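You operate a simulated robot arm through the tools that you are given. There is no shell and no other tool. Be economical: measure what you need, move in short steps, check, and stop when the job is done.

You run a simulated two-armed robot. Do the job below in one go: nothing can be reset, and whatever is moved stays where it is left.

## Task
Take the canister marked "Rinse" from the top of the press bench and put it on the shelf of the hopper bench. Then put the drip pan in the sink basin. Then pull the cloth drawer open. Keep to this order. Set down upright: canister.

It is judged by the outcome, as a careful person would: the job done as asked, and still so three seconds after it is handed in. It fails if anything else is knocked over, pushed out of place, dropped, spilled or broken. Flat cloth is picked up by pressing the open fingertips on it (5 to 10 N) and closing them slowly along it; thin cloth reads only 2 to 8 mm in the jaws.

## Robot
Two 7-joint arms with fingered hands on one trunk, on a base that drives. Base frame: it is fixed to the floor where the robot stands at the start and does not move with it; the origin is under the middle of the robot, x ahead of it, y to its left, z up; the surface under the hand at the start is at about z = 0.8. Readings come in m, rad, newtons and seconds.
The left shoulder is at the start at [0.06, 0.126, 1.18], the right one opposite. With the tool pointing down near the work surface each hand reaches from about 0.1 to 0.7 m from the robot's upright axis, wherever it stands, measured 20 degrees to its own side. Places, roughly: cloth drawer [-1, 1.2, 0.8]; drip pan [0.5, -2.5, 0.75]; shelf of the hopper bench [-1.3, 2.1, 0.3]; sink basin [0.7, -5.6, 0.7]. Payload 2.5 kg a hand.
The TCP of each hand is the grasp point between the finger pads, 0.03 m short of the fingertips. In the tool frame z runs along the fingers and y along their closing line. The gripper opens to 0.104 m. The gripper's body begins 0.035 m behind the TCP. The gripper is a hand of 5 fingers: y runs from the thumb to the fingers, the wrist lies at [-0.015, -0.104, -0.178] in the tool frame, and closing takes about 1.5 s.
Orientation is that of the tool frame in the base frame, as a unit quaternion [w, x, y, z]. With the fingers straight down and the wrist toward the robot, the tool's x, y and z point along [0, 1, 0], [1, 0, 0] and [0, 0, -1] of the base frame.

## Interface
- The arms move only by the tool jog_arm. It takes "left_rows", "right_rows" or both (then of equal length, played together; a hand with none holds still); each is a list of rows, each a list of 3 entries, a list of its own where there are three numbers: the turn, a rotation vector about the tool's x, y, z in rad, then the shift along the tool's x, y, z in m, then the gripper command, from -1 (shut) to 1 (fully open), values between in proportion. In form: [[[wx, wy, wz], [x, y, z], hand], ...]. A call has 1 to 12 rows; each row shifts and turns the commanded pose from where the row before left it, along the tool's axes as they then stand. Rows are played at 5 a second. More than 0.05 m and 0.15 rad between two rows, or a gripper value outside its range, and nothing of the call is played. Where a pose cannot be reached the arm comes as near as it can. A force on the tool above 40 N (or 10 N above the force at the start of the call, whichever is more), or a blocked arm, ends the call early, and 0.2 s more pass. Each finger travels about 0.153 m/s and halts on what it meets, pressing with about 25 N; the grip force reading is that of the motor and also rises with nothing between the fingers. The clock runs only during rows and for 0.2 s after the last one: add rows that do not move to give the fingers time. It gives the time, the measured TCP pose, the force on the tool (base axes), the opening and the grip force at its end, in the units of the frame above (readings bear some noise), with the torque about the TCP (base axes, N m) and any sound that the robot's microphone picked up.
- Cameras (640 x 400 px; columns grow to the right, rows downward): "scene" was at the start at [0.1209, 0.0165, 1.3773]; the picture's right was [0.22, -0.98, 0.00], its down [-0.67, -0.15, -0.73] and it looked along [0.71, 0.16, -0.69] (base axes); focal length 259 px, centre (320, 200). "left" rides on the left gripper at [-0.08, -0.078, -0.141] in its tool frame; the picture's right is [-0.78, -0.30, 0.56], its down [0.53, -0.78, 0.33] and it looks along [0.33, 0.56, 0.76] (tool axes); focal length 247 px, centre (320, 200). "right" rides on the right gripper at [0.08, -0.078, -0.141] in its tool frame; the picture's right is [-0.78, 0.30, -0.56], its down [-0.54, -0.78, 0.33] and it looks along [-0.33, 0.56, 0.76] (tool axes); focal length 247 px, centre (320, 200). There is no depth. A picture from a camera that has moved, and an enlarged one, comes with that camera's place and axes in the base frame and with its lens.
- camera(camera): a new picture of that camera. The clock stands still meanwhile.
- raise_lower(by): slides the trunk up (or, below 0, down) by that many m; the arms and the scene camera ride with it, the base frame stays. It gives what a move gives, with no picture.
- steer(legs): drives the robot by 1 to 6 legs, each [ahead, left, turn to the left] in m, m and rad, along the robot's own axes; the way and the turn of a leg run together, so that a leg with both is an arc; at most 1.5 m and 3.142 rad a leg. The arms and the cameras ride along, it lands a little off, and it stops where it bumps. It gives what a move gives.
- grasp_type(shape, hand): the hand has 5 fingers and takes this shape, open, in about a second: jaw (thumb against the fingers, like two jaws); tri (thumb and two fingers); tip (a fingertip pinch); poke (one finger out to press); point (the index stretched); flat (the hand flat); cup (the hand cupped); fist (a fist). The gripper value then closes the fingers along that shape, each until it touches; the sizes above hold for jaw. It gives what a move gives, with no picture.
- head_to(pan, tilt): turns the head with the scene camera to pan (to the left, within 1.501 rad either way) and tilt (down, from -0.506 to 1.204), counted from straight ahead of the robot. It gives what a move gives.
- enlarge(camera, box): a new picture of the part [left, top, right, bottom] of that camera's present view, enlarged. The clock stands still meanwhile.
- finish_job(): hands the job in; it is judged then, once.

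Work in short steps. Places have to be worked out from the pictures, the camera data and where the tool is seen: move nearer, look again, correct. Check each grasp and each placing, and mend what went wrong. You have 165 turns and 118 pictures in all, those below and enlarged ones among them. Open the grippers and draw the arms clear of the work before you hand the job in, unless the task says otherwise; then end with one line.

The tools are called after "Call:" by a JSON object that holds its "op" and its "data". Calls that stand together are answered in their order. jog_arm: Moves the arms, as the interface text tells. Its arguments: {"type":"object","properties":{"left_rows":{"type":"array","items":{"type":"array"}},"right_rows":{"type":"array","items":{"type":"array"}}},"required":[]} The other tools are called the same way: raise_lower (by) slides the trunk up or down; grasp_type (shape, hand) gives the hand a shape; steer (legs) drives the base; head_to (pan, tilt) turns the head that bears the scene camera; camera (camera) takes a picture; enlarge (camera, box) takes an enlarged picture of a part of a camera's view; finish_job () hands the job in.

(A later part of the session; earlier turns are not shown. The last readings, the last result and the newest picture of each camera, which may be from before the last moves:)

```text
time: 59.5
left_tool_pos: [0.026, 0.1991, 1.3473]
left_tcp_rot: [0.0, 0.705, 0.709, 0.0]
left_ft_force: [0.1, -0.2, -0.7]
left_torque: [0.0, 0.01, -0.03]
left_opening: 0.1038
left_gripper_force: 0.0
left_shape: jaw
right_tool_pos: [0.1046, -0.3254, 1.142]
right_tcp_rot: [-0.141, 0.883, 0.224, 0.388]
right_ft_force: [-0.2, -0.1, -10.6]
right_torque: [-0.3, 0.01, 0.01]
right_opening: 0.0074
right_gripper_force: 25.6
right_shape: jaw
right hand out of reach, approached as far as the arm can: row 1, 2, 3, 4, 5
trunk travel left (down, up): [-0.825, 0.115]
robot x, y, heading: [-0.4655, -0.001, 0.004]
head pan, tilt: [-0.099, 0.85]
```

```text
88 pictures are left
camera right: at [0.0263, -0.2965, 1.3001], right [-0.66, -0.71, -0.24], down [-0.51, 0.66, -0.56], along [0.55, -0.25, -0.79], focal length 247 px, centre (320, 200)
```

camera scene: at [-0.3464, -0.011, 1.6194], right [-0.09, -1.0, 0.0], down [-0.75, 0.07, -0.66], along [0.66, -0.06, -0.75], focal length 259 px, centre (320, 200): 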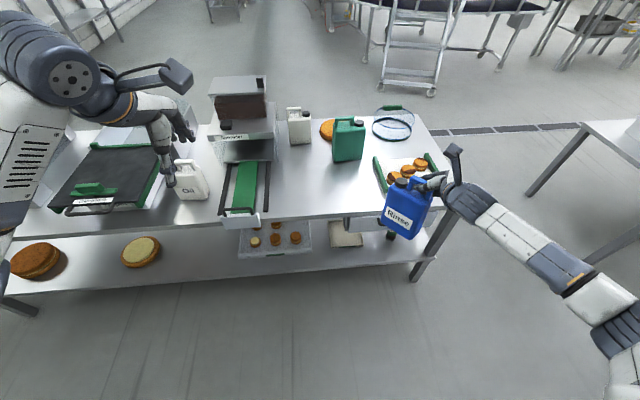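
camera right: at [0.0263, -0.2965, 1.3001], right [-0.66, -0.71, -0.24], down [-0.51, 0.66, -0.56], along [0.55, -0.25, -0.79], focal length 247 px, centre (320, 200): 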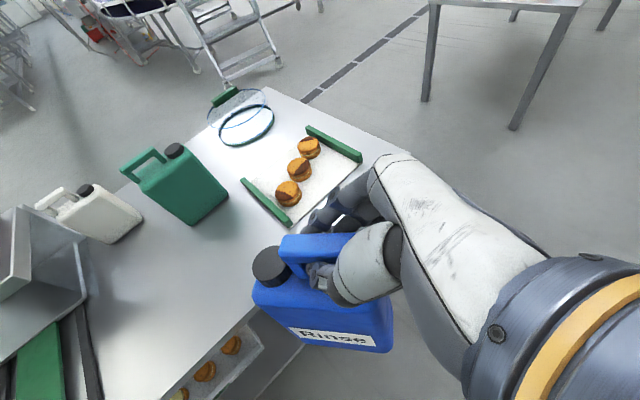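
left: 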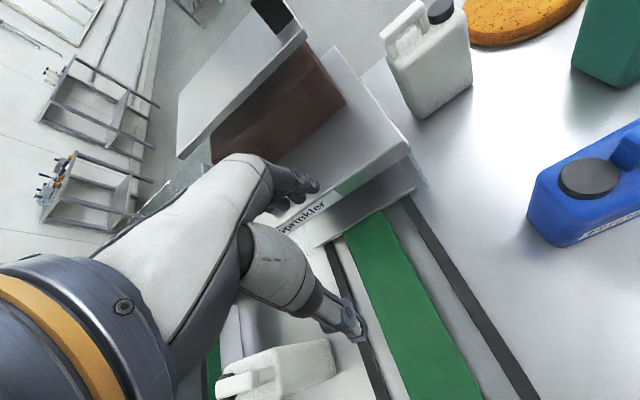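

The arm is near its limits, but the geometry still works if the robot stands close to the hopper bench with heading ≈2.64. I raise, then drive up the aisle to a staging pose.

Call:
{"op": "raise_lower", "data": {"by": 0.1}}

Call:
{"op": "steer", "data": {"legs": [[0, 0, 1.57], [1.35, -0.17, 0], [0, 0, 1.07]]}}

Call:
{"op": "head_to", "data": {"pan": 0.0, "tilt": 0.85}}

Call:
{"op": "camera", "data": {"camera": "scene"}}

```text
time: 60.9
left_tool_pos: [0.0269, 0.2005, 1.4476]
left_tcp_rot: [-0.001, 0.704, 0.71, 0.0]
left_ft_force: [-0.1, 0.5, -0.1]
left_torque: [0.0, 0.01, -0.03]
left_opening: 0.1036
left_gripper_force: 0.0
left_shape: jaw
right_tool_pos: [0.105, -0.3269, 1.2432]
right_tcp_rot: [-0.141, 0.882, 0.224, 0.389]
right_ft_force: [1.6, -0.3, -11.0]
right_torque: [-0.25, 0.0, 0.02]
right_opening: 0.0072
right_gripper_force: 25.2
right_shape: jaw
trunk travel left (down, up): [-0.925, 0.015]
robot x, y, heading: [-0.468, -0.0023, 0.003]
head pan, tilt: [-0.099, 0.85]
```

```text
time: 74.3
left_tool_pos: [-0.8745, 1.3935, 1.4475]
left_tcp_rot: [-0.001, -0.53, 0.848, -0.001]
left_ft_force: [-0.1, 0.4, -0.1]
left_torque: [0.01, 0.01, -0.02]
left_opening: 0.1036
left_gripper_force: 0.1
left_shape: jaw
right_tool_pos: [-0.7122, 1.9001, 1.2431]
right_tcp_rot: [-0.412, -0.017, 0.91, -0.048]
right_ft_force: [1.0, 0.4, -11.5]
right_torque: [0.24, -0.16, 0.01]
right_opening: 0.0071
right_gripper_force: 25.1
right_shape: jaw
trunk travel left (down, up): [-0.925, 0.015]
robot x, y, heading: [-0.3414, 1.3551, 2.688]
head pan, tilt: [-0.099, 0.85]
```

```text
time: 75.0
left_tool_pos: [-0.8758, 1.3914, 1.4471]
left_tcp_rot: [0.0, -0.531, 0.847, 0.0]
left_ft_force: [-0.5, 0.0, -0.3]
left_torque: [0.02, -0.05, -0.02]
left_opening: 0.1036
left_gripper_force: 0.0
left_shape: jaw
right_tool_pos: [-0.7114, 1.8984, 1.2424]
right_tcp_rot: [-0.41, -0.017, 0.91, -0.05]
right_ft_force: [0.7, 0.9, -11.7]
right_torque: [0.2, -0.17, -0.01]
right_opening: 0.0074
right_gripper_force: 25.1
right_shape: jaw
trunk travel left (down, up): [-0.925, 0.015]
robot x, y, heading: [-0.3456, 1.3543, 2.686]
head pan, tilt: [0.0, 0.85]
```

```text
87 pictures are left
camera scene: at [-0.4508, 1.406, 1.7194], right [0.44, 0.9, 0.0], down [0.68, -0.33, -0.66], along [-0.59, 0.29, -0.75], focal length 259 px, centre (320, 200)
```

scene: 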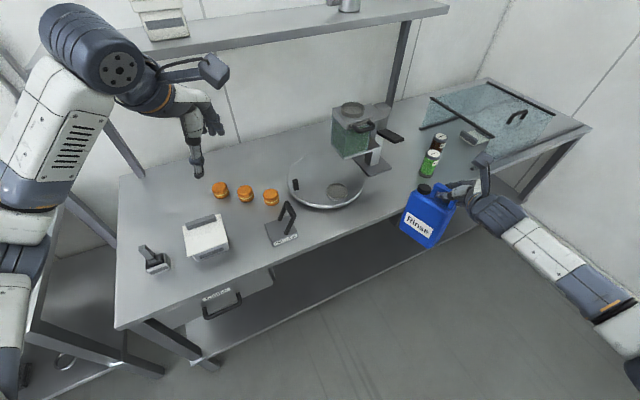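

The bench edge is at x≈-0.92, top z≈0.8, and the shelf is at 0.3. The gap between the drawers spans y≈1.5–2.05. I first draw the left hand back so it clears the bench edge, then lower the trunk.

Call:
{"op": "jog_arm", "data": {"left_rows": [[[0, 0, 0], [0, -0.04, 0], 1], [[0, 0, 0], [0, -0.04, 0], 1], [[0, 0, 0], [0, -0.04, 0], 1], [[0, 0, 0], [0, -0.04, 0], 1], [[0, 0, 0], [0, -0.04, 0], 1]]}}

Call:
{"op": "raise_lower", "data": {"by": -0.6}}

Call:
{"op": "head_to", "data": {"pan": -0.3, "tilt": 0.7}}

Call:
{"op": "camera", "data": {"camera": "scene"}}

Call:
{"op": "camera", "data": {"camera": "right"}}

```text
time: 76.2
left_tool_pos: [-0.7268, 1.3128, 1.4694]
left_tcp_rot: [0.0, -0.531, 0.847, -0.001]
left_ft_force: [-0.4, 0.1, 0.1]
left_torque: [-0.03, -0.02, 0.01]
left_opening: 0.1036
left_gripper_force: 0.1
left_shape: jaw
left hand out of reach, approached as far as the arm can: row 4, 5
right_tool_pos: [-0.7123, 1.8986, 1.2414]
right_tcp_rot: [-0.411, -0.018, 0.91, -0.049]
right_ft_force: [-0.5, 0.4, -11.3]
right_torque: [0.25, -0.14, 0.01]
right_opening: 0.0071
right_gripper_force: 24.9
right_shape: jaw
trunk travel left (down, up): [-0.925, 0.015]
robot x, y, heading: [-0.3488, 1.3557, 2.69]
head pan, tilt: [0.0, 0.85]
```

```text
refused: -0.6 is not a number from -0.4 to 0.4
```

```text
time: 77.0
left_tool_pos: [-0.7283, 1.3125, 1.47]
left_tcp_rot: [0.001, -0.531, 0.847, -0.001]
left_ft_force: [-0.9, -0.5, 0.5]
left_torque: [0.02, 0.04, -0.04]
left_opening: 0.1034
left_gripper_force: 0.0
left_shape: jaw
right_tool_pos: [-0.7124, 1.8992, 1.2418]
right_tcp_rot: [-0.41, -0.016, 0.91, -0.049]
right_ft_force: [-0.4, 0.3, -12.0]
right_torque: [0.27, -0.19, 0.05]
right_opening: 0.0073
right_gripper_force: 25.1
right_shape: jaw
trunk travel left (down, up): [-0.925, 0.015]
robot x, y, heading: [-0.344, 1.3514, 2.689]
head pan, tilt: [-0.3, 0.7]
```

```text
86 pictures are left
camera scene: at [-0.4426, 1.4298, 1.7317], right [0.68, 0.73, 0.0], down [0.47, -0.44, -0.76], along [-0.56, 0.52, -0.65], focal length 259 px, centre (320, 200)
```

scene: 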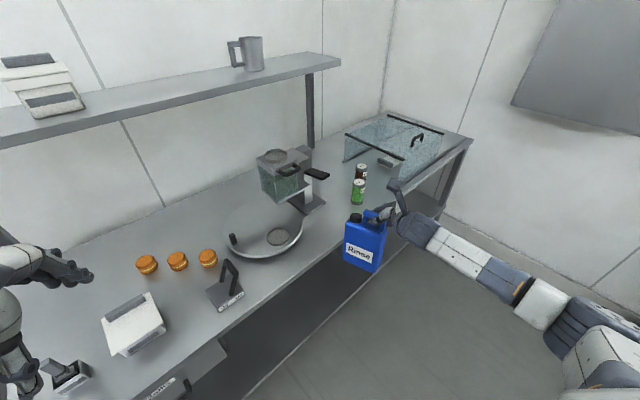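

```text
85 pictures are left
camera right: at [-0.6535, 1.8379, 1.4007], right [0.91, 0.34, -0.24], down [0.16, -0.81, -0.56], along [-0.39, 0.47, -0.79], focal length 247 px, centre (320, 200)
```

right: 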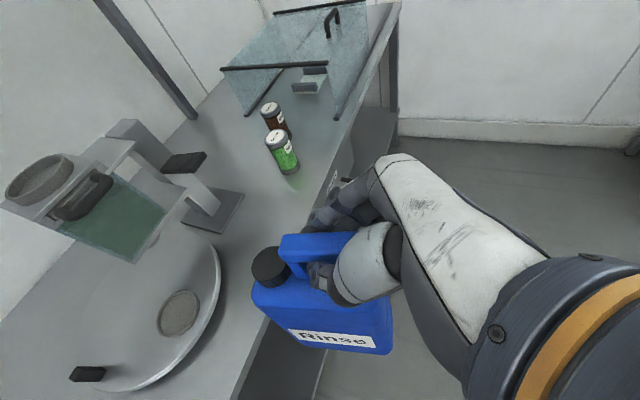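

Edge confirmed at x≈-0.93, and canister's inner end is at ≈-0.80, so it clears. I lower in two steps.

Call:
{"op": "raise_lower", "data": {"by": -0.38}}

Call:
{"op": "raise_lower", "data": {"by": -0.32}}

Call:
{"op": "camera", "data": {"camera": "scene"}}

Call:
{"op": "camera", "data": {"camera": "right"}}

```text
time: 80.6
left_tool_pos: [-0.7265, 1.3112, 1.0889]
left_tcp_rot: [0.0, -0.53, 0.848, -0.001]
left_ft_force: [-0.5, 0.5, -0.5]
left_torque: [-0.01, 0.01, 0.0]
left_opening: 0.1034
left_gripper_force: 0.1
left_shape: jaw
right_tool_pos: [-0.7108, 1.8985, 0.8629]
right_tcp_rot: [-0.412, -0.017, 0.91, -0.049]
right_ft_force: [0.6, 0.6, -11.1]
right_torque: [0.24, -0.14, -0.02]
right_opening: 0.0074
right_gripper_force: 25.0
right_shape: jaw
trunk travel left (down, up): [-0.545, 0.395]
robot x, y, heading: [-0.3445, 1.352, 2.688]
head pan, tilt: [-0.3, 0.7]
```

```text
time: 83.8
left_tool_pos: [-0.7266, 1.3125, 0.7691]
left_tcp_rot: [0.001, -0.53, 0.848, 0.0]
left_ft_force: [0.1, 0.2, 0.3]
left_torque: [0.03, 0.0, -0.01]
left_opening: 0.1038
left_gripper_force: 0.0
left_shape: jaw
right_tool_pos: [-0.7112, 1.8976, 0.5433]
right_tcp_rot: [-0.411, -0.017, 0.91, -0.049]
right_ft_force: [0.9, -0.4, -10.7]
right_torque: [0.23, -0.15, 0.0]
right_opening: 0.0073
right_gripper_force: 25.4
right_shape: jaw
trunk travel left (down, up): [-0.225, 0.715]
robot x, y, heading: [-0.3414, 1.3521, 2.694]
head pan, tilt: [-0.3, 0.7]
```

```text
84 pictures are left
camera scene: at [-0.4421, 1.4292, 1.0317], right [0.68, 0.73, 0.0], down [0.47, -0.44, -0.76], along [-0.56, 0.52, -0.65], focal length 259 px, centre (320, 200)
```

scene: 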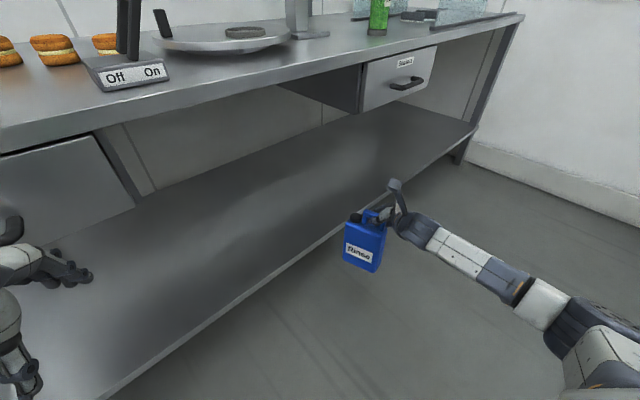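

```text
83 pictures are left
camera right: at [-0.653, 1.8373, 0.7008], right [0.91, 0.34, -0.24], down [0.16, -0.81, -0.56], along [-0.39, 0.47, -0.79], focal length 247 px, centre (320, 200)
```

right: 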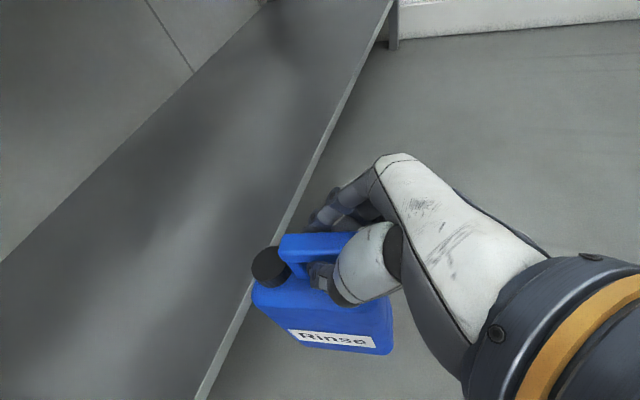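

Shelf edge is at x≈-0.91 and the canister bottom is 5 cm above the shelf. Before driving in, I lift the left hand above bench level and check the left side.

Call:
{"op": "jog_arm", "data": {"left_rows": [[[0, 0, 0], [0, 0, -0.045], 1], [[0, 0, 0], [0, 0, -0.045], 1], [[0, 0, 0], [0, 0, -0.045], 1], [[0, 0, 0], [0, 0, -0.045], 1], [[0, 0, 0], [0, 0, -0.045], 1], [[0, 0, 0], [0, 0, -0.045], 1]]}}

Call:
{"op": "head_to", "data": {"pan": 0.5, "tilt": 0.6}}

Call:
{"op": "camera", "data": {"camera": "scene"}}

```text
time: 85.2
left_tool_pos: [-0.7262, 1.313, 1.0371]
left_tcp_rot: [0.0, -0.53, 0.848, -0.001]
left_ft_force: [-0.6, -0.9, 0.3]
left_torque: [0.01, -0.01, 0.01]
left_opening: 0.1039
left_gripper_force: 0.1
left_shape: jaw
right_tool_pos: [-0.7108, 1.8996, 0.5435]
right_tcp_rot: [-0.41, -0.018, 0.911, -0.049]
right_ft_force: [0.0, 0.0, -11.4]
right_torque: [0.24, -0.16, 0.0]
right_opening: 0.0069
right_gripper_force: 24.8
right_shape: jaw
trunk travel left (down, up): [-0.225, 0.715]
robot x, y, heading: [-0.3447, 1.3563, 2.692]
head pan, tilt: [-0.3, 0.7]
```

```text
time: 86.3
left_tool_pos: [-0.7273, 1.312, 1.0362]
left_tcp_rot: [0.001, -0.531, 0.848, -0.002]
left_ft_force: [-0.9, 1.0, -0.2]
left_torque: [0.01, 0.0, 0.03]
left_opening: 0.1038
left_gripper_force: 0.1
left_shape: jaw
right_tool_pos: [-0.7119, 1.8984, 0.5424]
right_tcp_rot: [-0.411, -0.017, 0.91, -0.049]
right_ft_force: [0.5, 0.3, -10.9]
right_torque: [0.24, -0.17, 0.02]
right_opening: 0.0072
right_gripper_force: 25.7
right_shape: jaw
trunk travel left (down, up): [-0.225, 0.715]
robot x, y, heading: [-0.3466, 1.356, 2.69]
head pan, tilt: [0.499, 0.6]
```

```text
82 pictures are left
camera scene: at [-0.4684, 1.3671, 1.0403], right [-0.05, 1.0, 0.0], down [0.56, 0.03, -0.82], along [-0.82, -0.04, -0.57], focal length 259 px, centre (320, 200)
```

scene: 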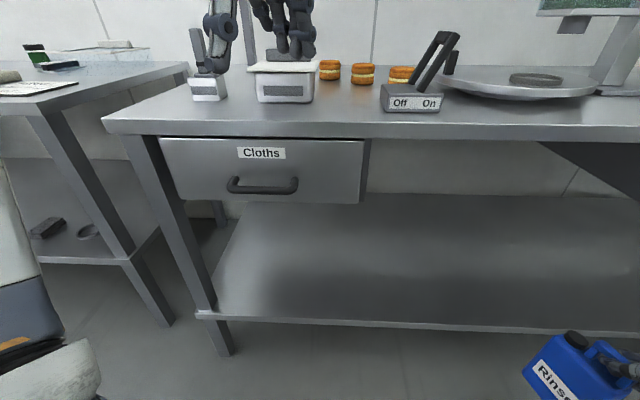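

The bench top is nearer z≈0.88 and the Cloths drawer and handle are clearly seen. Turning 0.4 rad left swings the canister in over the shelf, 5 cm above it, with no large approach needed.

Call:
{"op": "steer", "data": {"legs": [[0, 0, 0.38]]}}

Call:
{"op": "head_to", "data": {"pan": -0.5, "tilt": 0.7}}

Call:
{"op": "camera", "data": {"camera": "scene"}}

Call:
{"op": "camera", "data": {"camera": "right"}}

```text
time: 87.9
left_tool_pos: [-0.6846, 1.1743, 1.0358]
left_tcp_rot: [0.001, -0.681, 0.732, -0.001]
left_ft_force: [0.3, 1.6, 0.2]
left_torque: [-0.03, 0.0, 0.02]
left_opening: 0.1038
left_gripper_force: 0.0
left_shape: jaw
right_tool_pos: [-0.887, 1.7234, 0.5415]
right_tcp_rot: [-0.394, -0.188, 0.891, -0.125]
right_ft_force: [0.3, -0.2, -11.3]
right_torque: [0.33, -0.1, 0.01]
right_opening: 0.0076
right_gripper_force: 24.4
right_shape: jaw
trunk travel left (down, up): [-0.225, 0.715]
robot x, y, heading: [-0.3401, 1.3526, 3.064]
head pan, tilt: [0.499, 0.6]
```

```text
time: 89.2
left_tool_pos: [-0.6826, 1.1745, 1.0369]
left_tcp_rot: [0.001, -0.681, 0.732, 0.0]
left_ft_force: [0.4, -0.4, -0.5]
left_torque: [-0.01, 0.05, 0.01]
left_opening: 0.1033
left_gripper_force: 0.1
left_shape: jaw
right_tool_pos: [-0.8861, 1.7238, 0.542]
right_tcp_rot: [-0.393, -0.187, 0.891, -0.125]
right_ft_force: [-0.3, 0.3, -10.9]
right_torque: [0.25, -0.07, 0.0]
right_opening: 0.0071
right_gripper_force: 24.8
right_shape: jaw
trunk travel left (down, up): [-0.225, 0.715]
robot x, y, heading: [-0.3456, 1.3566, 3.069]
head pan, tilt: [-0.499, 0.7]
```

```text
81 pictures are left
camera scene: at [-0.4557, 1.4023, 1.0317], right [0.54, 0.84, 0.0], down [0.54, -0.35, -0.76], along [-0.64, 0.41, -0.65], focal length 259 px, centre (320, 200)
```

scene: 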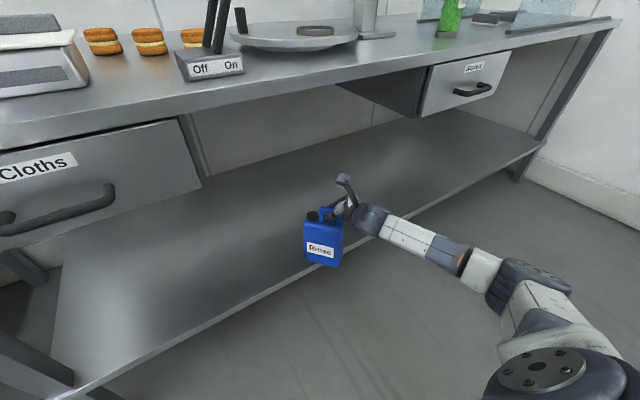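

```text
80 pictures are left
camera right: at [-0.8096, 1.6882, 0.7004], right [0.72, 0.66, -0.24], down [0.45, -0.69, -0.56], along [-0.53, 0.29, -0.79], focal length 247 px, centre (320, 200)
```

right: 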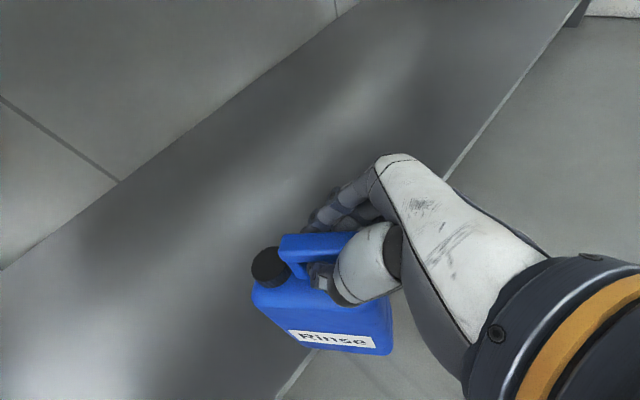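

The canister is mostly over the shelf. I drive 0.12 m ahead.

Call:
{"op": "steer", "data": {"legs": [[0.12, 0, 0]]}}

Call:
{"op": "camera", "data": {"camera": "scene"}}

Call:
{"op": "camera", "data": {"camera": "right"}}

```text
time: 90.4
left_tool_pos: [-0.8064, 1.183, 1.0384]
left_tcp_rot: [0.0, -0.682, 0.732, -0.001]
left_ft_force: [0.7, 0.1, -0.2]
left_torque: [-0.01, 0.01, 0.02]
left_opening: 0.1035
left_gripper_force: 0.1
left_shape: jaw
right_tool_pos: [-1.0096, 1.7317, 0.5421]
right_tcp_rot: [-0.393, -0.188, 0.891, -0.125]
right_ft_force: [-0.2, -0.3, -10.3]
right_torque: [0.34, -0.05, -0.05]
right_opening: 0.0071
right_gripper_force: 25.1
right_shape: jaw
trunk travel left (down, up): [-0.225, 0.715]
robot x, y, heading: [-0.4655, 1.3639, 3.066]
head pan, tilt: [-0.499, 0.7]
```

```text
79 pictures are left
camera scene: at [-0.578, 1.4113, 1.0317], right [0.54, 0.84, 0.0], down [0.54, -0.35, -0.76], along [-0.64, 0.41, -0.65], focal length 259 px, centre (320, 200)
```

scene: 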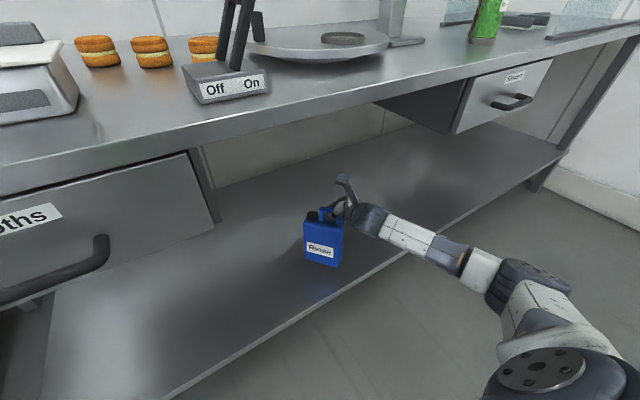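

```text
78 pictures are left
camera right: at [-0.932, 1.6972, 0.7004], right [0.72, 0.66, -0.24], down [0.45, -0.69, -0.56], along [-0.53, 0.3, -0.79], focal length 247 px, centre (320, 200)
```

right: 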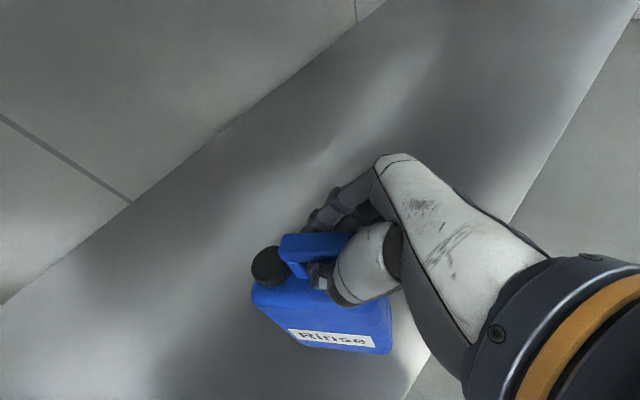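

Fully over the shelf. I lower gently until contact.

Call:
{"op": "raise_lower", "data": {"by": -0.035}}

Call:
{"op": "raise_lower", "data": {"by": -0.008}}

Call:
{"op": "raise_lower", "data": {"by": -0.005}}

```text
time: 91.2
left_tool_pos: [-0.806, 1.1822, 1.001]
left_tcp_rot: [0.0, -0.681, 0.732, -0.001]
left_ft_force: [0.7, -0.5, 0.8]
left_torque: [0.04, 0.01, -0.03]
left_opening: 0.1039
left_gripper_force: 0.1
left_shape: jaw
right_tool_pos: [-1.0095, 1.7329, 0.5068]
right_tcp_rot: [-0.393, -0.188, 0.892, -0.124]
right_ft_force: [-0.2, 0.1, -11.0]
right_torque: [0.26, -0.04, -0.01]
right_opening: 0.0075
right_gripper_force: 25.1
right_shape: jaw
trunk travel left (down, up): [-0.19, 0.75]
robot x, y, heading: [-0.4641, 1.3597, 3.067]
head pan, tilt: [-0.499, 0.7]
```

```text
time: 91.8
left_tool_pos: [-0.8061, 1.1823, 0.9948]
left_tcp_rot: [0.0, -0.681, 0.732, 0.0]
left_ft_force: [-0.5, 0.0, 0.7]
left_torque: [-0.02, 0.0, 0.02]
left_opening: 0.1039
left_gripper_force: 0.0
left_shape: jaw
right_tool_pos: [-1.0092, 1.732, 0.499]
right_tcp_rot: [-0.393, -0.188, 0.891, -0.125]
right_ft_force: [0.3, 0.0, -11.0]
right_torque: [0.28, -0.1, -0.01]
right_opening: 0.0074
right_gripper_force: 24.6
right_shape: jaw
trunk travel left (down, up): [-0.182, 0.758]
robot x, y, heading: [-0.4652, 1.3607, 3.067]
head pan, tilt: [-0.499, 0.7]
```

```text
time: 92.3
left_tool_pos: [-0.8052, 1.182, 0.9911]
left_tcp_rot: [0.001, -0.681, 0.732, 0.0]
left_ft_force: [-0.7, -0.2, 0.2]
left_torque: [0.0, 0.01, 0.04]
left_opening: 0.1038
left_gripper_force: 0.0
left_shape: jaw
right_tool_pos: [-1.0105, 1.7341, 0.497]
right_tcp_rot: [-0.396, -0.188, 0.89, -0.124]
right_ft_force: [3.1, 2.0, -0.6]
right_torque: [0.22, 0.0, -0.02]
right_opening: 0.0077
right_gripper_force: 25.5
right_shape: jaw
trunk travel left (down, up): [-0.177, 0.763]
robot x, y, heading: [-0.4663, 1.3626, 3.069]
head pan, tilt: [-0.499, 0.7]
```

Contact, with the load transferred. Another 3 mm, then I look.

Call:
{"op": "raise_lower", "data": {"by": -0.003}}

Call:
{"op": "enlarge", "data": {"camera": "scene", "box": [240, 130, 440, 290]}}

```text
time: 92.8
left_tool_pos: [-0.8047, 1.1813, 0.9865]
left_tcp_rot: [0.0, -0.68, 0.733, 0.0]
left_ft_force: [-0.6, 0.1, -0.5]
left_torque: [0.0, -0.01, 0.0]
left_opening: 0.1039
left_gripper_force: 0.1
left_shape: jaw
right_tool_pos: [-1.0083, 1.7341, 0.4963]
right_tcp_rot: [-0.397, -0.187, 0.89, -0.123]
right_ft_force: [5.4, 4.1, 8.1]
right_torque: [0.27, -0.02, 0.01]
right_opening: 0.0083
right_gripper_force: 24.5
right_shape: jaw
trunk travel left (down, up): [-0.174, 0.766]
robot x, y, heading: [-0.465, 1.3649, 3.067]
head pan, tilt: [-0.499, 0.7]
```

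```text
2.50 times, centred on (340, 210) of scene
camera zoom: at [-0.5766, 1.4106, 0.9811], right [0.54, 0.84, 0.0], down [0.54, -0.35, -0.77], along [-0.64, 0.41, -0.64], focal length 648 px, centre (270, 175)
```

zoom: 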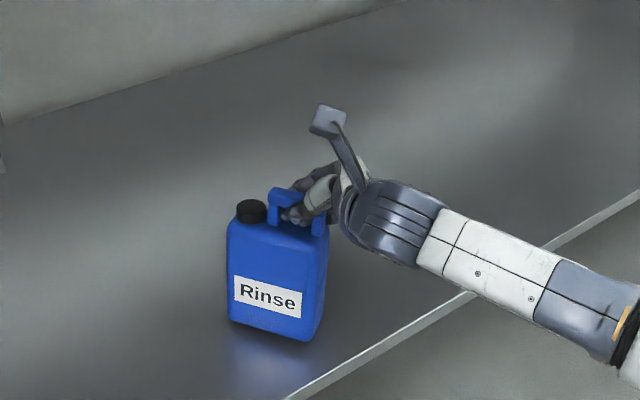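

It stands, tilted slightly in the grip. I relieve 3 mm and open slowly so it settles.

Call:
{"op": "raise_lower", "data": {"by": 0.003}}

Call:
{"op": "jog_arm", "data": {"right_rows": [[[0, 0, 0], [0, 0, 0], -0.9], [[0, 0, 0], [0, 0, 0], -0.8], [[0, 0, 0], [0, 0, 0], -0.7], [[0, 0, 0], [0, 0, 0], -0.6], [[0, 0, 0], [0, 0, 0], -0.5], [[0, 0, 0], [0, 0, 0], -0.5]]}}

Call:
{"op": "enlarge", "data": {"camera": "scene", "box": [240, 130, 440, 290]}}

Call:
{"op": "enlarge", "data": {"camera": "right", "box": [200, 160, 440, 380]}}

```text
time: 93.3
left_tool_pos: [-0.8054, 1.1826, 0.9899]
left_tcp_rot: [0.001, -0.681, 0.732, -0.001]
left_ft_force: [0.2, 0.7, 1.1]
left_torque: [0.02, -0.01, -0.02]
left_opening: 0.104
left_gripper_force: 0.1
left_shape: jaw
right_tool_pos: [-1.0078, 1.7327, 0.4952]
right_tcp_rot: [-0.393, -0.189, 0.891, -0.126]
right_ft_force: [2.9, 1.9, 0.7]
right_torque: [0.16, 0.12, 0.01]
right_opening: 0.0081
right_gripper_force: 24.9
right_shape: jaw
trunk travel left (down, up): [-0.177, 0.763]
robot x, y, heading: [-0.469, 1.3636, 3.069]
head pan, tilt: [-0.499, 0.7]
```

```text
time: 94.7
left_tool_pos: [-0.8032, 1.1829, 0.9899]
left_tcp_rot: [0.001, -0.681, 0.732, -0.001]
left_ft_force: [0.0, -0.6, -0.2]
left_torque: [0.02, -0.02, 0.03]
left_opening: 0.1036
left_gripper_force: 0.1
left_shape: jaw
right_tool_pos: [-1.0091, 1.7326, 0.496]
right_tcp_rot: [-0.394, -0.188, 0.891, -0.126]
right_ft_force: [1.3, -1.1, -0.4]
right_torque: [0.02, -0.04, 0.01]
right_opening: 0.0259
right_gripper_force: 0.1
right_shape: jaw
trunk travel left (down, up): [-0.177, 0.763]
robot x, y, heading: [-0.4686, 1.3652, 3.065]
head pan, tilt: [-0.499, 0.7]
```

```text
2.50 times, centred on (340, 210) of scene
camera zoom: at [-0.5774, 1.4108, 0.9839], right [0.54, 0.84, 0.0], down [0.54, -0.35, -0.76], along [-0.64, 0.41, -0.64], focal length 648 px, centre (270, 175)
```

zoom: 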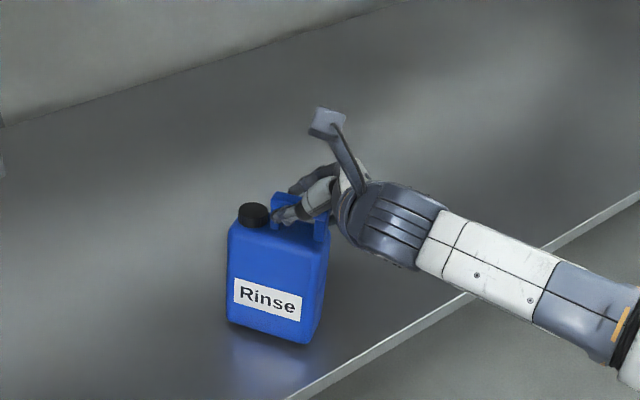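

```text
1.82 times, centred on (320, 270) of right
camera zoom: at [-0.9316, 1.6968, 0.6531], right [0.72, 0.66, -0.24], down [0.45, -0.69, -0.56], along [-0.53, 0.3, -0.79], focal length 449 px, centre (320, 73)
```

zoom: 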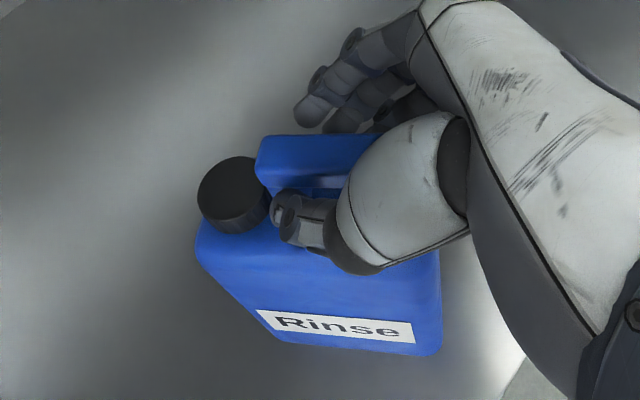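

The canister is upright and free. I open further and withdraw along the fingers.

Call:
{"op": "jog_arm", "data": {"right_rows": [[[0, 0, 0], [0, 0, 0], -0.2], [[0, 0, 0], [0, 0, 0], 0.2], [[0, 0, 0], [0, 0, 0], 0.6], [[0, 0, 0], [0, 0, 0], 1], [[0, 0, 0], [0, 0, 0], 1]]}}

Call:
{"op": "jog_arm", "data": {"right_rows": [[[0, 0, 0], [0, 0, -0.015], 1], [[0, 0, 0], [0, 0, -0.02], 1], [[0, 0, 0], [0, 0, -0.025], 1], [[0, 0, 0], [0, 0, -0.025], 1], [[0, 0, 0], [0, 0, 0], 1]]}}

Call:
{"op": "enlarge", "data": {"camera": "scene", "box": [240, 130, 440, 290]}}

```text
time: 95.9
left_tool_pos: [-0.8046, 1.1818, 0.9886]
left_tcp_rot: [0.0, -0.681, 0.732, -0.001]
left_ft_force: [0.1, 1.4, 1.2]
left_torque: [0.01, -0.01, 0.02]
left_opening: 0.1034
left_gripper_force: 0.0
left_shape: jaw
right_tool_pos: [-1.0086, 1.7331, 0.495]
right_tcp_rot: [-0.394, -0.188, 0.891, -0.125]
right_ft_force: [-0.1, 0.3, 0.1]
right_torque: [0.01, 0.01, -0.01]
right_opening: 0.1039
right_gripper_force: 0.1
right_shape: jaw
trunk travel left (down, up): [-0.177, 0.763]
robot x, y, heading: [-0.4696, 1.3647, 3.065]
head pan, tilt: [-0.499, 0.7]
```

```text
time: 97.1
left_tool_pos: [-0.8047, 1.1814, 0.9888]
left_tcp_rot: [0.0, -0.682, 0.732, -0.001]
left_ft_force: [-0.3, -0.3, -1.1]
left_torque: [0.0, -0.01, 0.01]
left_opening: 0.1037
left_gripper_force: 0.1
left_shape: jaw
right_tool_pos: [-0.9513, 1.7676, 0.551]
right_tcp_rot: [-0.394, -0.188, 0.891, -0.125]
right_ft_force: [0.1, 0.8, -0.6]
right_torque: [-0.01, 0.01, 0.01]
right_opening: 0.1041
right_gripper_force: 0.1
right_shape: jaw
trunk travel left (down, up): [-0.177, 0.763]
robot x, y, heading: [-0.47, 1.3637, 3.065]
head pan, tilt: [-0.499, 0.7]
```

```text
2.50 times, centred on (340, 210) of scene
camera zoom: at [-0.5773, 1.4108, 0.9839], right [0.54, 0.84, 0.0], down [0.54, -0.35, -0.76], along [-0.64, 0.41, -0.64], focal length 648 px, centre (270, 175)
```

zoom: 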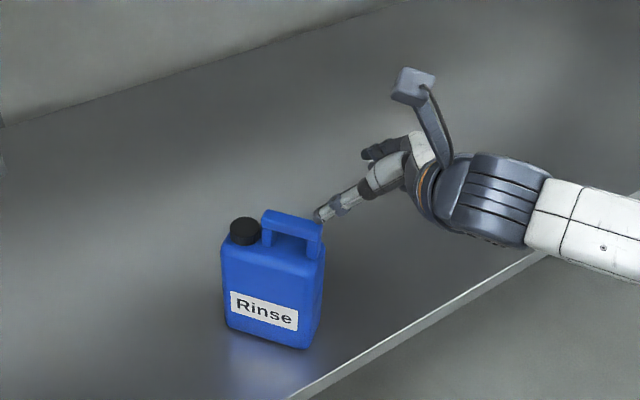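

The canister stands upright on the shelf. I back out, raise the trunk and turn towards the pan table.

Call:
{"op": "steer", "data": {"legs": [[-0.28, 0, 0]]}}

Call:
{"op": "raise_lower", "data": {"by": 0.4}}

Call:
{"op": "raise_lower", "data": {"by": 0.2}}

Call:
{"op": "steer", "data": {"legs": [[0, 0, 1.645]]}}

Call:
{"op": "head_to", "data": {"pan": 0.2, "tilt": 0.5}}

Call:
{"op": "camera", "data": {"camera": "scene"}}

```text
time: 99.1
left_tool_pos: [-0.5244, 1.1626, 0.9897]
left_tcp_rot: [0.001, -0.68, 0.733, 0.0]
left_ft_force: [0.0, 0.2, -0.5]
left_torque: [0.02, 0.0, 0.02]
left_opening: 0.104
left_gripper_force: 0.0
left_shape: jaw
right_tool_pos: [-0.6688, 1.7478, 0.5506]
right_tcp_rot: [-0.394, -0.187, 0.891, -0.124]
right_ft_force: [0.3, -0.5, 0.6]
right_torque: [0.0, -0.03, 0.01]
right_opening: 0.1038
right_gripper_force: 0.0
right_shape: jaw
trunk travel left (down, up): [-0.177, 0.763]
robot x, y, heading: [-0.1859, 1.3414, 3.064]
head pan, tilt: [-0.499, 0.7]
```

```text
time: 102.9
left_tool_pos: [-0.5254, 1.1626, 1.3887]
left_tcp_rot: [0.001, -0.68, 0.733, 0.0]
left_ft_force: [0.2, 0.4, -0.4]
left_torque: [-0.01, -0.02, -0.01]
left_opening: 0.1037
left_gripper_force: 0.1
left_shape: jaw
right_tool_pos: [-0.6694, 1.7464, 0.9492]
right_tcp_rot: [-0.394, -0.186, 0.891, -0.125]
right_ft_force: [0.0, 0.4, -0.4]
right_torque: [0.0, -0.04, -0.01]
right_opening: 0.1037
right_gripper_force: 0.0
right_shape: jaw
trunk travel left (down, up): [-0.577, 0.363]
robot x, y, heading: [-0.1829, 1.3437, 3.066]
head pan, tilt: [-0.499, 0.7]
```

```text
time: 105.1
left_tool_pos: [-0.5246, 1.1625, 1.5897]
left_tcp_rot: [0.0, -0.68, 0.733, -0.001]
left_ft_force: [0.2, 0.4, 0.5]
left_torque: [-0.02, 0.01, 0.02]
left_opening: 0.1038
left_gripper_force: 0.1
left_shape: jaw
right_tool_pos: [-0.6689, 1.7474, 1.1503]
right_tcp_rot: [-0.394, -0.186, 0.891, -0.125]
right_ft_force: [-0.1, 0.5, 1.5]
right_torque: [-0.02, 0.03, 0.04]
right_opening: 0.1039
right_gripper_force: 0.0
right_shape: jaw
trunk travel left (down, up): [-0.777, 0.163]
robot x, y, heading: [-0.1896, 1.3405, 3.069]
head pan, tilt: [-0.499, 0.7]
```

```text
time: 109.5
left_tool_pos: [0.0174, 1.017, 1.5897]
left_tcp_rot: [-0.001, 1.0, -0.003, 0.0]
left_ft_force: [-0.5, 0.3, 0.8]
left_torque: [-0.02, 0.0, 0.01]
left_opening: 0.1036
left_gripper_force: 0.0
left_shape: jaw
right_tool_pos: [-0.5543, 0.8318, 1.1495]
right_tcp_rot: [0.179, 0.779, -0.471, 0.373]
right_ft_force: [0.6, -0.2, 0.3]
right_torque: [0.05, -0.04, 0.0]
right_opening: 0.1038
right_gripper_force: 0.1
right_shape: jaw
trunk travel left (down, up): [-0.777, 0.163]
robot x, y, heading: [-0.1858, 1.3439, -1.581]
head pan, tilt: [-0.499, 0.7]
```

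```text
time: 110.5
left_tool_pos: [0.0185, 1.0161, 1.5898]
left_tcp_rot: [0.0, 1.0, -0.003, 0.0]
left_ft_force: [0.4, 1.2, -0.2]
left_torque: [-0.01, -0.04, -0.02]
left_opening: 0.1037
left_gripper_force: 0.0
left_shape: jaw
right_tool_pos: [-0.556, 0.8333, 1.1503]
right_tcp_rot: [0.178, 0.779, -0.472, 0.373]
right_ft_force: [-0.6, -0.2, -0.3]
right_torque: [0.0, -0.01, -0.02]
right_opening: 0.1036
right_gripper_force: 0.1
right_shape: jaw
trunk travel left (down, up): [-0.777, 0.163]
robot x, y, heading: [-0.1848, 1.3403, -1.578]
head pan, tilt: [0.201, 0.499]
```

```text
73 pictures are left
camera scene: at [-0.168, 1.2118, 1.6015], right [-0.98, -0.19, 0.0], down [-0.09, 0.47, -0.88], along [0.17, -0.86, -0.48], focal length 259 px, centre (320, 200)
```

scene: 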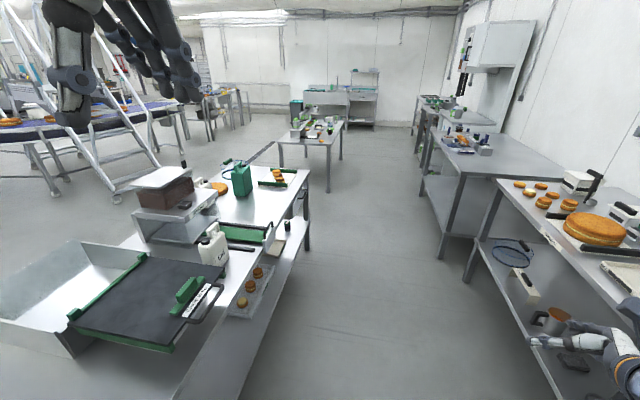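

The aisle is clear. I drive along it to beside the pan table (its near edge y≈-1.6, x from 0.25).

Call:
{"op": "steer", "data": {"legs": [[1.4, -0.05, 0], [1.3, 0, 0]]}}

Call:
{"op": "head_to", "data": {"pan": 0.5, "tilt": 0.5}}

Call:
{"op": "camera", "data": {"camera": "scene"}}

```text
time: 123.5
left_tool_pos: [-0.0034, -1.6425, 1.59]
left_tcp_rot: [-0.001, 1.0, 0.002, 0.0]
left_ft_force: [-0.3, 0.1, -0.3]
left_torque: [0.02, -0.01, 0.03]
left_opening: 0.1035
left_gripper_force: 0.0
left_shape: jaw
right_tool_pos: [-0.5745, -1.8344, 1.1498]
right_tcp_rot: [0.176, 0.781, -0.467, 0.374]
right_ft_force: [0.4, 0.4, -1.0]
right_torque: [0.0, -0.02, 0.0]
right_opening: 0.1036
right_gripper_force: 0.0
right_shape: jaw
trunk travel left (down, up): [-0.777, 0.163]
robot x, y, heading: [-0.2067, -1.323, -1.567]
head pan, tilt: [0.201, 0.499]
```

```text
time: 124.3
left_tool_pos: [-0.0042, -1.6419, 1.5892]
left_tcp_rot: [-0.001, 1.0, 0.003, 0.0]
left_ft_force: [-0.3, 0.5, 0.0]
left_torque: [0.03, -0.01, 0.02]
left_opening: 0.1039
left_gripper_force: 0.1
left_shape: jaw
right_tool_pos: [-0.5744, -1.8358, 1.1512]
right_tcp_rot: [0.176, 0.782, -0.467, 0.374]
right_ft_force: [0.3, -0.4, -0.7]
right_torque: [0.01, 0.01, -0.02]
right_opening: 0.1037
right_gripper_force: 0.1
right_shape: jaw
trunk travel left (down, up): [-0.777, 0.163]
robot x, y, heading: [-0.2098, -1.3215, -1.565]
head pan, tilt: [0.499, 0.499]
```

```text
72 pictures are left
camera scene: at [-0.1667, -1.4406, 1.6016], right [-0.88, -0.48, 0.0], down [-0.23, 0.42, -0.88], along [0.42, -0.77, -0.48], focal length 259 px, centre (320, 200)
```

scene: 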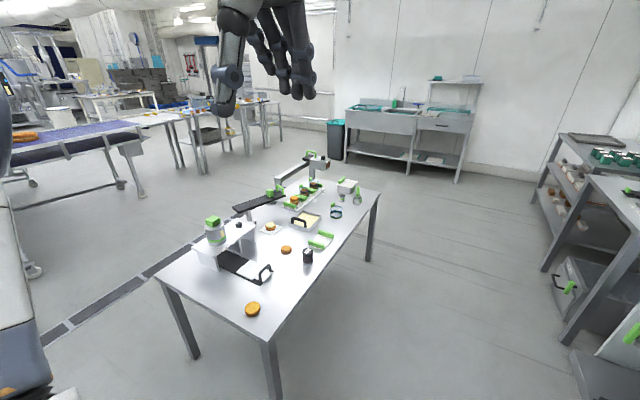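

Now I zoom in to find the drip pan on this table, and look at the sink.

Call:
{"op": "enlarge", "data": {"camera": "scene", "box": [160, 140, 390, 330]}}

Call:
{"op": "enlarge", "data": {"camera": "scene", "box": [330, 60, 490, 190]}}

```text
2.11 times, centred on (275, 235) of scene
camera zoom: at [-0.1667, -1.4406, 1.6016], right [-0.88, -0.48, 0.0], down [-0.23, 0.42, -0.88], along [0.42, -0.77, -0.48], focal length 546 px, centre (415, 126)
```

zoom: 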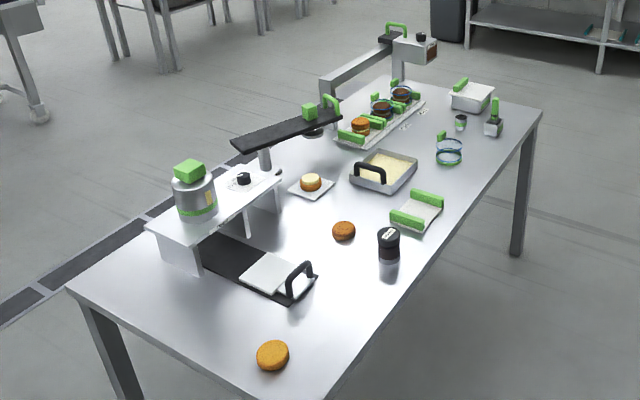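

```text
3.08 times, centred on (410, 125) of scene
camera zoom: at [-0.1667, -1.4406, 1.6016], right [-0.88, -0.48, 0.0], down [-0.23, 0.42, -0.88], along [0.42, -0.77, -0.48], focal length 798 px, centre (43, 431)
```

zoom: 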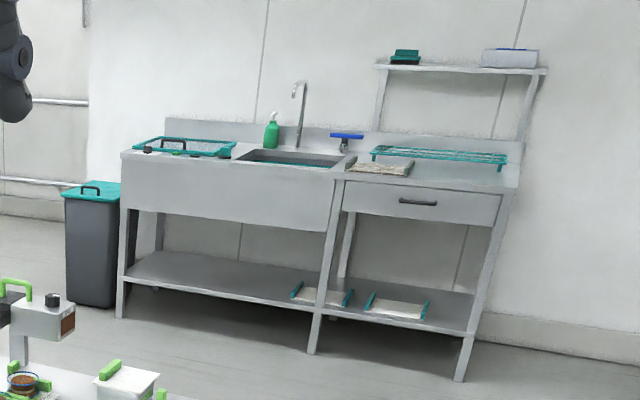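

The pan with the black handle at about [0.52, -2.51] matches the given drip pan place; the sink is at the far wall. I drive closer and face the table.

Call:
{"op": "steer", "data": {"legs": [[1.12, 0, 0], [0, 0, 1.565]]}}

Call:
{"op": "head_to", "data": {"pan": 0.0, "tilt": 0.8}}

Call:
{"op": "camera", "data": {"camera": "scene"}}

```text
time: 133.7
left_tool_pos: [0.1151, -2.2213, 1.5899]
left_tcp_rot: [-0.001, 0.718, 0.696, 0.0]
left_ft_force: [-0.1, 0.3, 0.2]
left_torque: [0.0, -0.01, 0.02]
left_opening: 0.1038
left_gripper_force: 0.0
left_shape: jaw
right_tool_pos: [0.284, -2.798, 1.1507]
right_tcp_rot: [-0.134, 0.887, 0.206, 0.391]
right_ft_force: [-0.4, 0.0, -0.1]
right_torque: [0.01, 0.03, 0.01]
right_opening: 0.1039
right_gripper_force: 0.0
right_shape: jaw
trunk travel left (down, up): [-0.777, 0.163]
robot x, y, heading: [-0.216, -2.4207, -0.029]
head pan, tilt: [0.499, 0.499]
```

```text
time: 134.6
left_tool_pos: [0.1145, -2.2213, 1.5898]
left_tcp_rot: [-0.001, 0.718, 0.696, -0.001]
left_ft_force: [0.8, 0.7, 1.2]
left_torque: [0.01, 0.03, -0.04]
left_opening: 0.1036
left_gripper_force: 0.0
left_shape: jaw
right_tool_pos: [0.2842, -2.7991, 1.1507]
right_tcp_rot: [-0.133, 0.887, 0.206, 0.391]
right_ft_force: [-0.8, 0.1, -0.3]
right_torque: [0.01, -0.02, -0.02]
right_opening: 0.1037
right_gripper_force: 0.1
right_shape: jaw
trunk travel left (down, up): [-0.777, 0.163]
robot x, y, heading: [-0.2153, -2.4162, -0.032]
head pan, tilt: [0.0, 0.799]
```

```text
69 pictures are left
camera scene: at [-0.0961, -2.4216, 1.5756], right [-0.03, -1.0, 0.0], down [-0.72, 0.02, -0.7], along [0.7, -0.02, -0.72], focal length 259 px, centre (320, 200)
```

scene: 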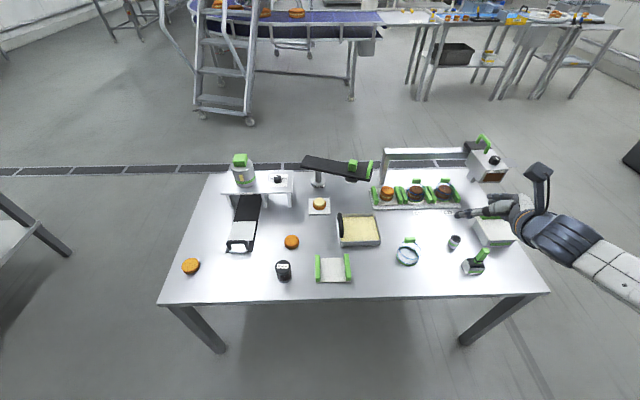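

Call:
{"op": "enlarge", "data": {"camera": "scene", "box": [270, 170, 450, 300]}}

```text
3.08 times, centred on (360, 235) of scene
camera zoom: at [-0.0961, -2.4216, 1.5756], right [-0.03, -1.0, 0.0], down [-0.72, 0.02, -0.7], along [0.7, -0.02, -0.72], focal length 798 px, centre (197, 92)
```

zoom: 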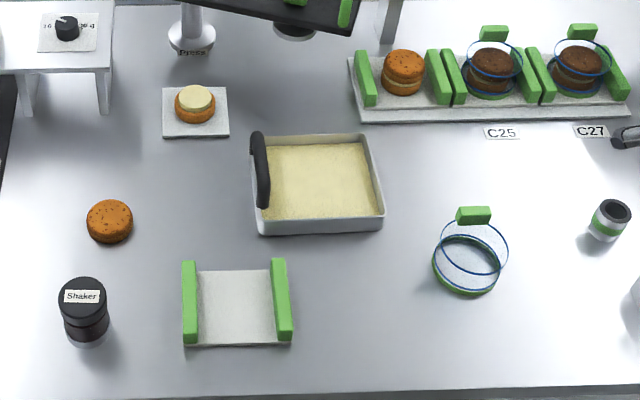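

The pan is ≈0.15 × 0.13 m, centred at ≈[0.52, -2.585], with a black arch handle along its left side (y≈-2.51). I first bring the right hand back to a compact fingers-down pose.

Call:
{"op": "jog_arm", "data": {"right_rows": [[[0.104, 0, -0.0934], [0, 0, 0], 1], [[0.104, 0, -0.0934], [0, 0, 0], 1], [[0.104, 0, -0.0934], [0, 0, 0], 1], [[0.104, 0, -0.0934], [0, 0, 0], 1], [[0.104, 0, -0.0934], [0, 0, 0], 1], [[0.104, 0, -0.0934], [0, 0, 0], 1], [[0.104, 0, -0.0934], [0, 0, 0], 1], [[0, -0.14, 0], [0, 0, 0], 1], [[0, -0.14, 0], [0, 0, 0], 1], [[0, -0.14, 0], [0, 0, 0], 1], [[0, -0.14, 0], [0, 0, 0], 1], [[0, -0.14, 0], [0, 0, 0], 1]]}}

Call:
{"op": "jog_arm", "data": {"right_rows": [[[0, -0.14, 0], [0, 0, -0.04], 1], [[0, 0, 0], [0, -0.04, -0.02], 1], [[0, 0, 0], [0, -0.04, -0.02], 1], [[0, 0, 0], [0, -0.04, -0.02], 1]]}}

```text
time: 137.2
left_tool_pos: [0.1152, -2.2208, 1.5899]
left_tcp_rot: [0.0, 0.719, 0.695, 0.0]
left_ft_force: [-0.2, -0.5, 0.1]
left_torque: [-0.01, 0.0, -0.01]
left_opening: 0.1036
left_gripper_force: 0.1
left_shape: jaw
right_tool_pos: [0.2843, -2.7978, 1.1501]
right_tcp_rot: [-0.075, 0.805, 0.584, 0.065]
right_ft_force: [-0.4, -0.2, 0.2]
right_torque: [0.01, 0.0, -0.02]
right_opening: 0.1039
right_gripper_force: 0.2
right_shape: jaw
right hand out of reach, approached as far as the arm can: row 6, 7
trunk travel left (down, up): [-0.777, 0.163]
robot x, y, heading: [-0.2192, -2.4165, -0.031]
head pan, tilt: [0.0, 0.799]
```

```text
time: 138.2
left_tool_pos: [0.1127, -2.2209, 1.5901]
left_tcp_rot: [0.0, 0.718, 0.696, 0.001]
left_ft_force: [-0.4, 0.0, -0.8]
left_torque: [0.02, -0.01, 0.02]
left_opening: 0.1034
left_gripper_force: 0.0
left_shape: jaw
right_tool_pos: [0.1711, -2.7735, 1.2574]
right_tcp_rot: [-0.037, 0.807, 0.589, 0.011]
right_ft_force: [-0.5, -0.1, 0.0]
right_torque: [0.01, -0.02, -0.01]
right_opening: 0.1039
right_gripper_force: 0.0
right_shape: jaw
trunk travel left (down, up): [-0.777, 0.163]
robot x, y, heading: [-0.2192, -2.4138, -0.028]
head pan, tilt: [0.0, 0.799]
```

Now I drive to the pan, with it slightly left of centre, and rotate the left hand so its closing line crosses the handle (thumb outside).

Call:
{"op": "steer", "data": {"legs": [[0.15, -0.18, 0.03]]}}

Call:
{"op": "jog_arm", "data": {"left_rows": [[[0, 0, 0.14], [0, 0, 0.04], 1], [[0, 0, 0.14], [0, 0, 0.04], 1], [[0, 0, 0.14], [0, 0, 0.04], 1], [[0, 0, 0.14], [0, 0, 0.04], 1], [[0, 0, 0.14], [0, 0, 0.04], 1], [[0, 0, 0.14], [0, 0, 0.04], 1], [[0, 0, 0.14], [0, 0, 0.04], 1], [[0, 0, 0.14], [0, 0, 0.04], 1], [[0, 0, 0.14], [0, 0, 0.04], 1], [[0, 0, 0.14], [0, 0, 0.04], 1], [[0, 0, 0.14], [0, 0, 0.02], 1]]}}

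Call:
{"op": "head_to", "data": {"pan": 0.05, "tilt": 0.9}}

Call:
{"op": "camera", "data": {"camera": "scene"}}

```text
time: 140.0
left_tool_pos: [0.2553, -2.3904, 1.5885]
left_tcp_rot: [0.0, 0.706, 0.709, 0.0]
left_ft_force: [0.6, -0.6, 0.3]
left_torque: [0.0, 0.01, 0.02]
left_opening: 0.1036
left_gripper_force: 0.0
left_shape: jaw
right_tool_pos: [0.3342, -2.941, 1.2556]
right_tcp_rot: [-0.035, 0.797, 0.603, 0.01]
right_ft_force: [0.0, -0.7, 0.1]
right_torque: [0.04, 0.0, -0.01]
right_opening: 0.1037
right_gripper_force: 0.0
right_shape: jaw
trunk travel left (down, up): [-0.777, 0.163]
robot x, y, heading: [-0.0711, -2.5958, 0.002]
head pan, tilt: [0.0, 0.799]
```

```text
time: 142.4
left_tool_pos: [0.2535, -2.3898, 1.1681]
left_tcp_rot: [0.0, 1.0, 0.016, 0.0]
left_ft_force: [-0.6, -0.1, 0.5]
left_torque: [0.04, 0.01, 0.01]
left_opening: 0.104
left_gripper_force: 0.0
left_shape: jaw
right_tool_pos: [0.3327, -2.9409, 1.2571]
right_tcp_rot: [-0.036, 0.798, 0.602, 0.009]
right_ft_force: [0.8, -0.3, 0.7]
right_torque: [0.02, -0.02, -0.02]
right_opening: 0.1039
right_gripper_force: 0.0
right_shape: jaw
trunk travel left (down, up): [-0.777, 0.163]
robot x, y, heading: [-0.0627, -2.5955, 0.004]
head pan, tilt: [0.0, 0.799]
```

```text
time: 143.1
left_tool_pos: [0.252, -2.3902, 1.1682]
left_tcp_rot: [-0.001, 1.0, 0.018, 0.001]
left_ft_force: [-0.5, -0.4, 0.6]
left_torque: [0.0, -0.01, 0.01]
left_opening: 0.1038
left_gripper_force: 0.1
left_shape: jaw
right_tool_pos: [0.3332, -2.941, 1.2564]
right_tcp_rot: [-0.035, 0.797, 0.603, 0.01]
right_ft_force: [0.4, 0.5, -0.2]
right_torque: [0.01, 0.01, -0.02]
right_opening: 0.1041
right_gripper_force: 0.1
right_shape: jaw
trunk travel left (down, up): [-0.777, 0.163]
robot x, y, heading: [-0.069, -2.5969, 0.003]
head pan, tilt: [0.051, 0.901]
```

```text
67 pictures are left
camera scene: at [0.0464, -2.5943, 1.5677], right [0.05, -1.0, 0.0], down [-0.78, -0.04, -0.62], along [0.62, 0.03, -0.78], focal length 259 px, centre (320, 200)
```

scene: 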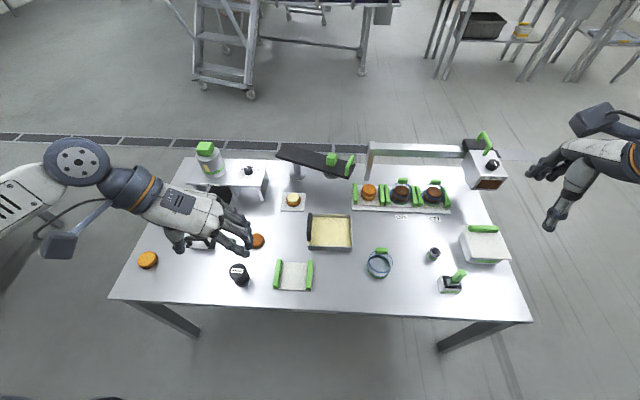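

Call:
{"op": "enlarge", "data": {"camera": "scene", "box": [260, 190, 400, 300]}}

Call:
{"op": "camera", "data": {"camera": "left"}}

```text
3.64 times, centred on (330, 245) of scene
camera zoom: at [0.0464, -2.5943, 1.5677], right [0.05, -1.0, 0.0], down [-0.78, -0.04, -0.62], along [0.62, 0.03, -0.78], focal length 943 px, centre (284, 36)
```

zoom: 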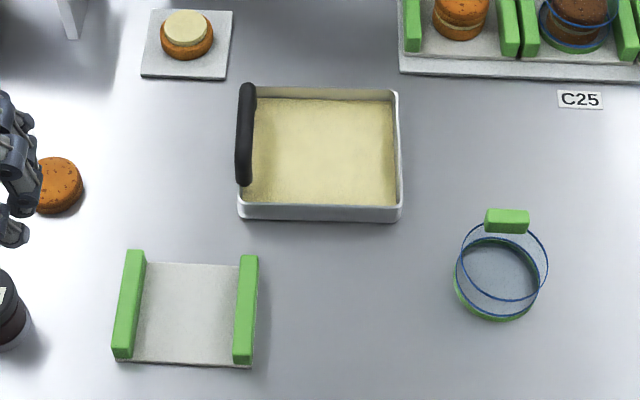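

```text
65 pictures are left
camera left: at [0.1706, -2.3155, 1.3097], right [-0.79, 0.27, -0.56], down [0.51, 0.79, -0.33], along [0.35, -0.54, -0.76], focal length 247 px, centre (320, 200)
```

left: 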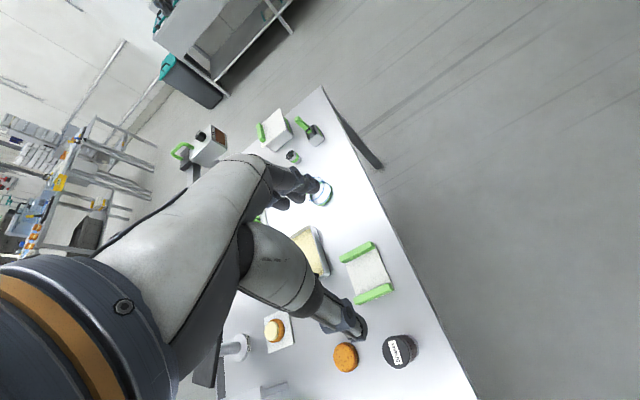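

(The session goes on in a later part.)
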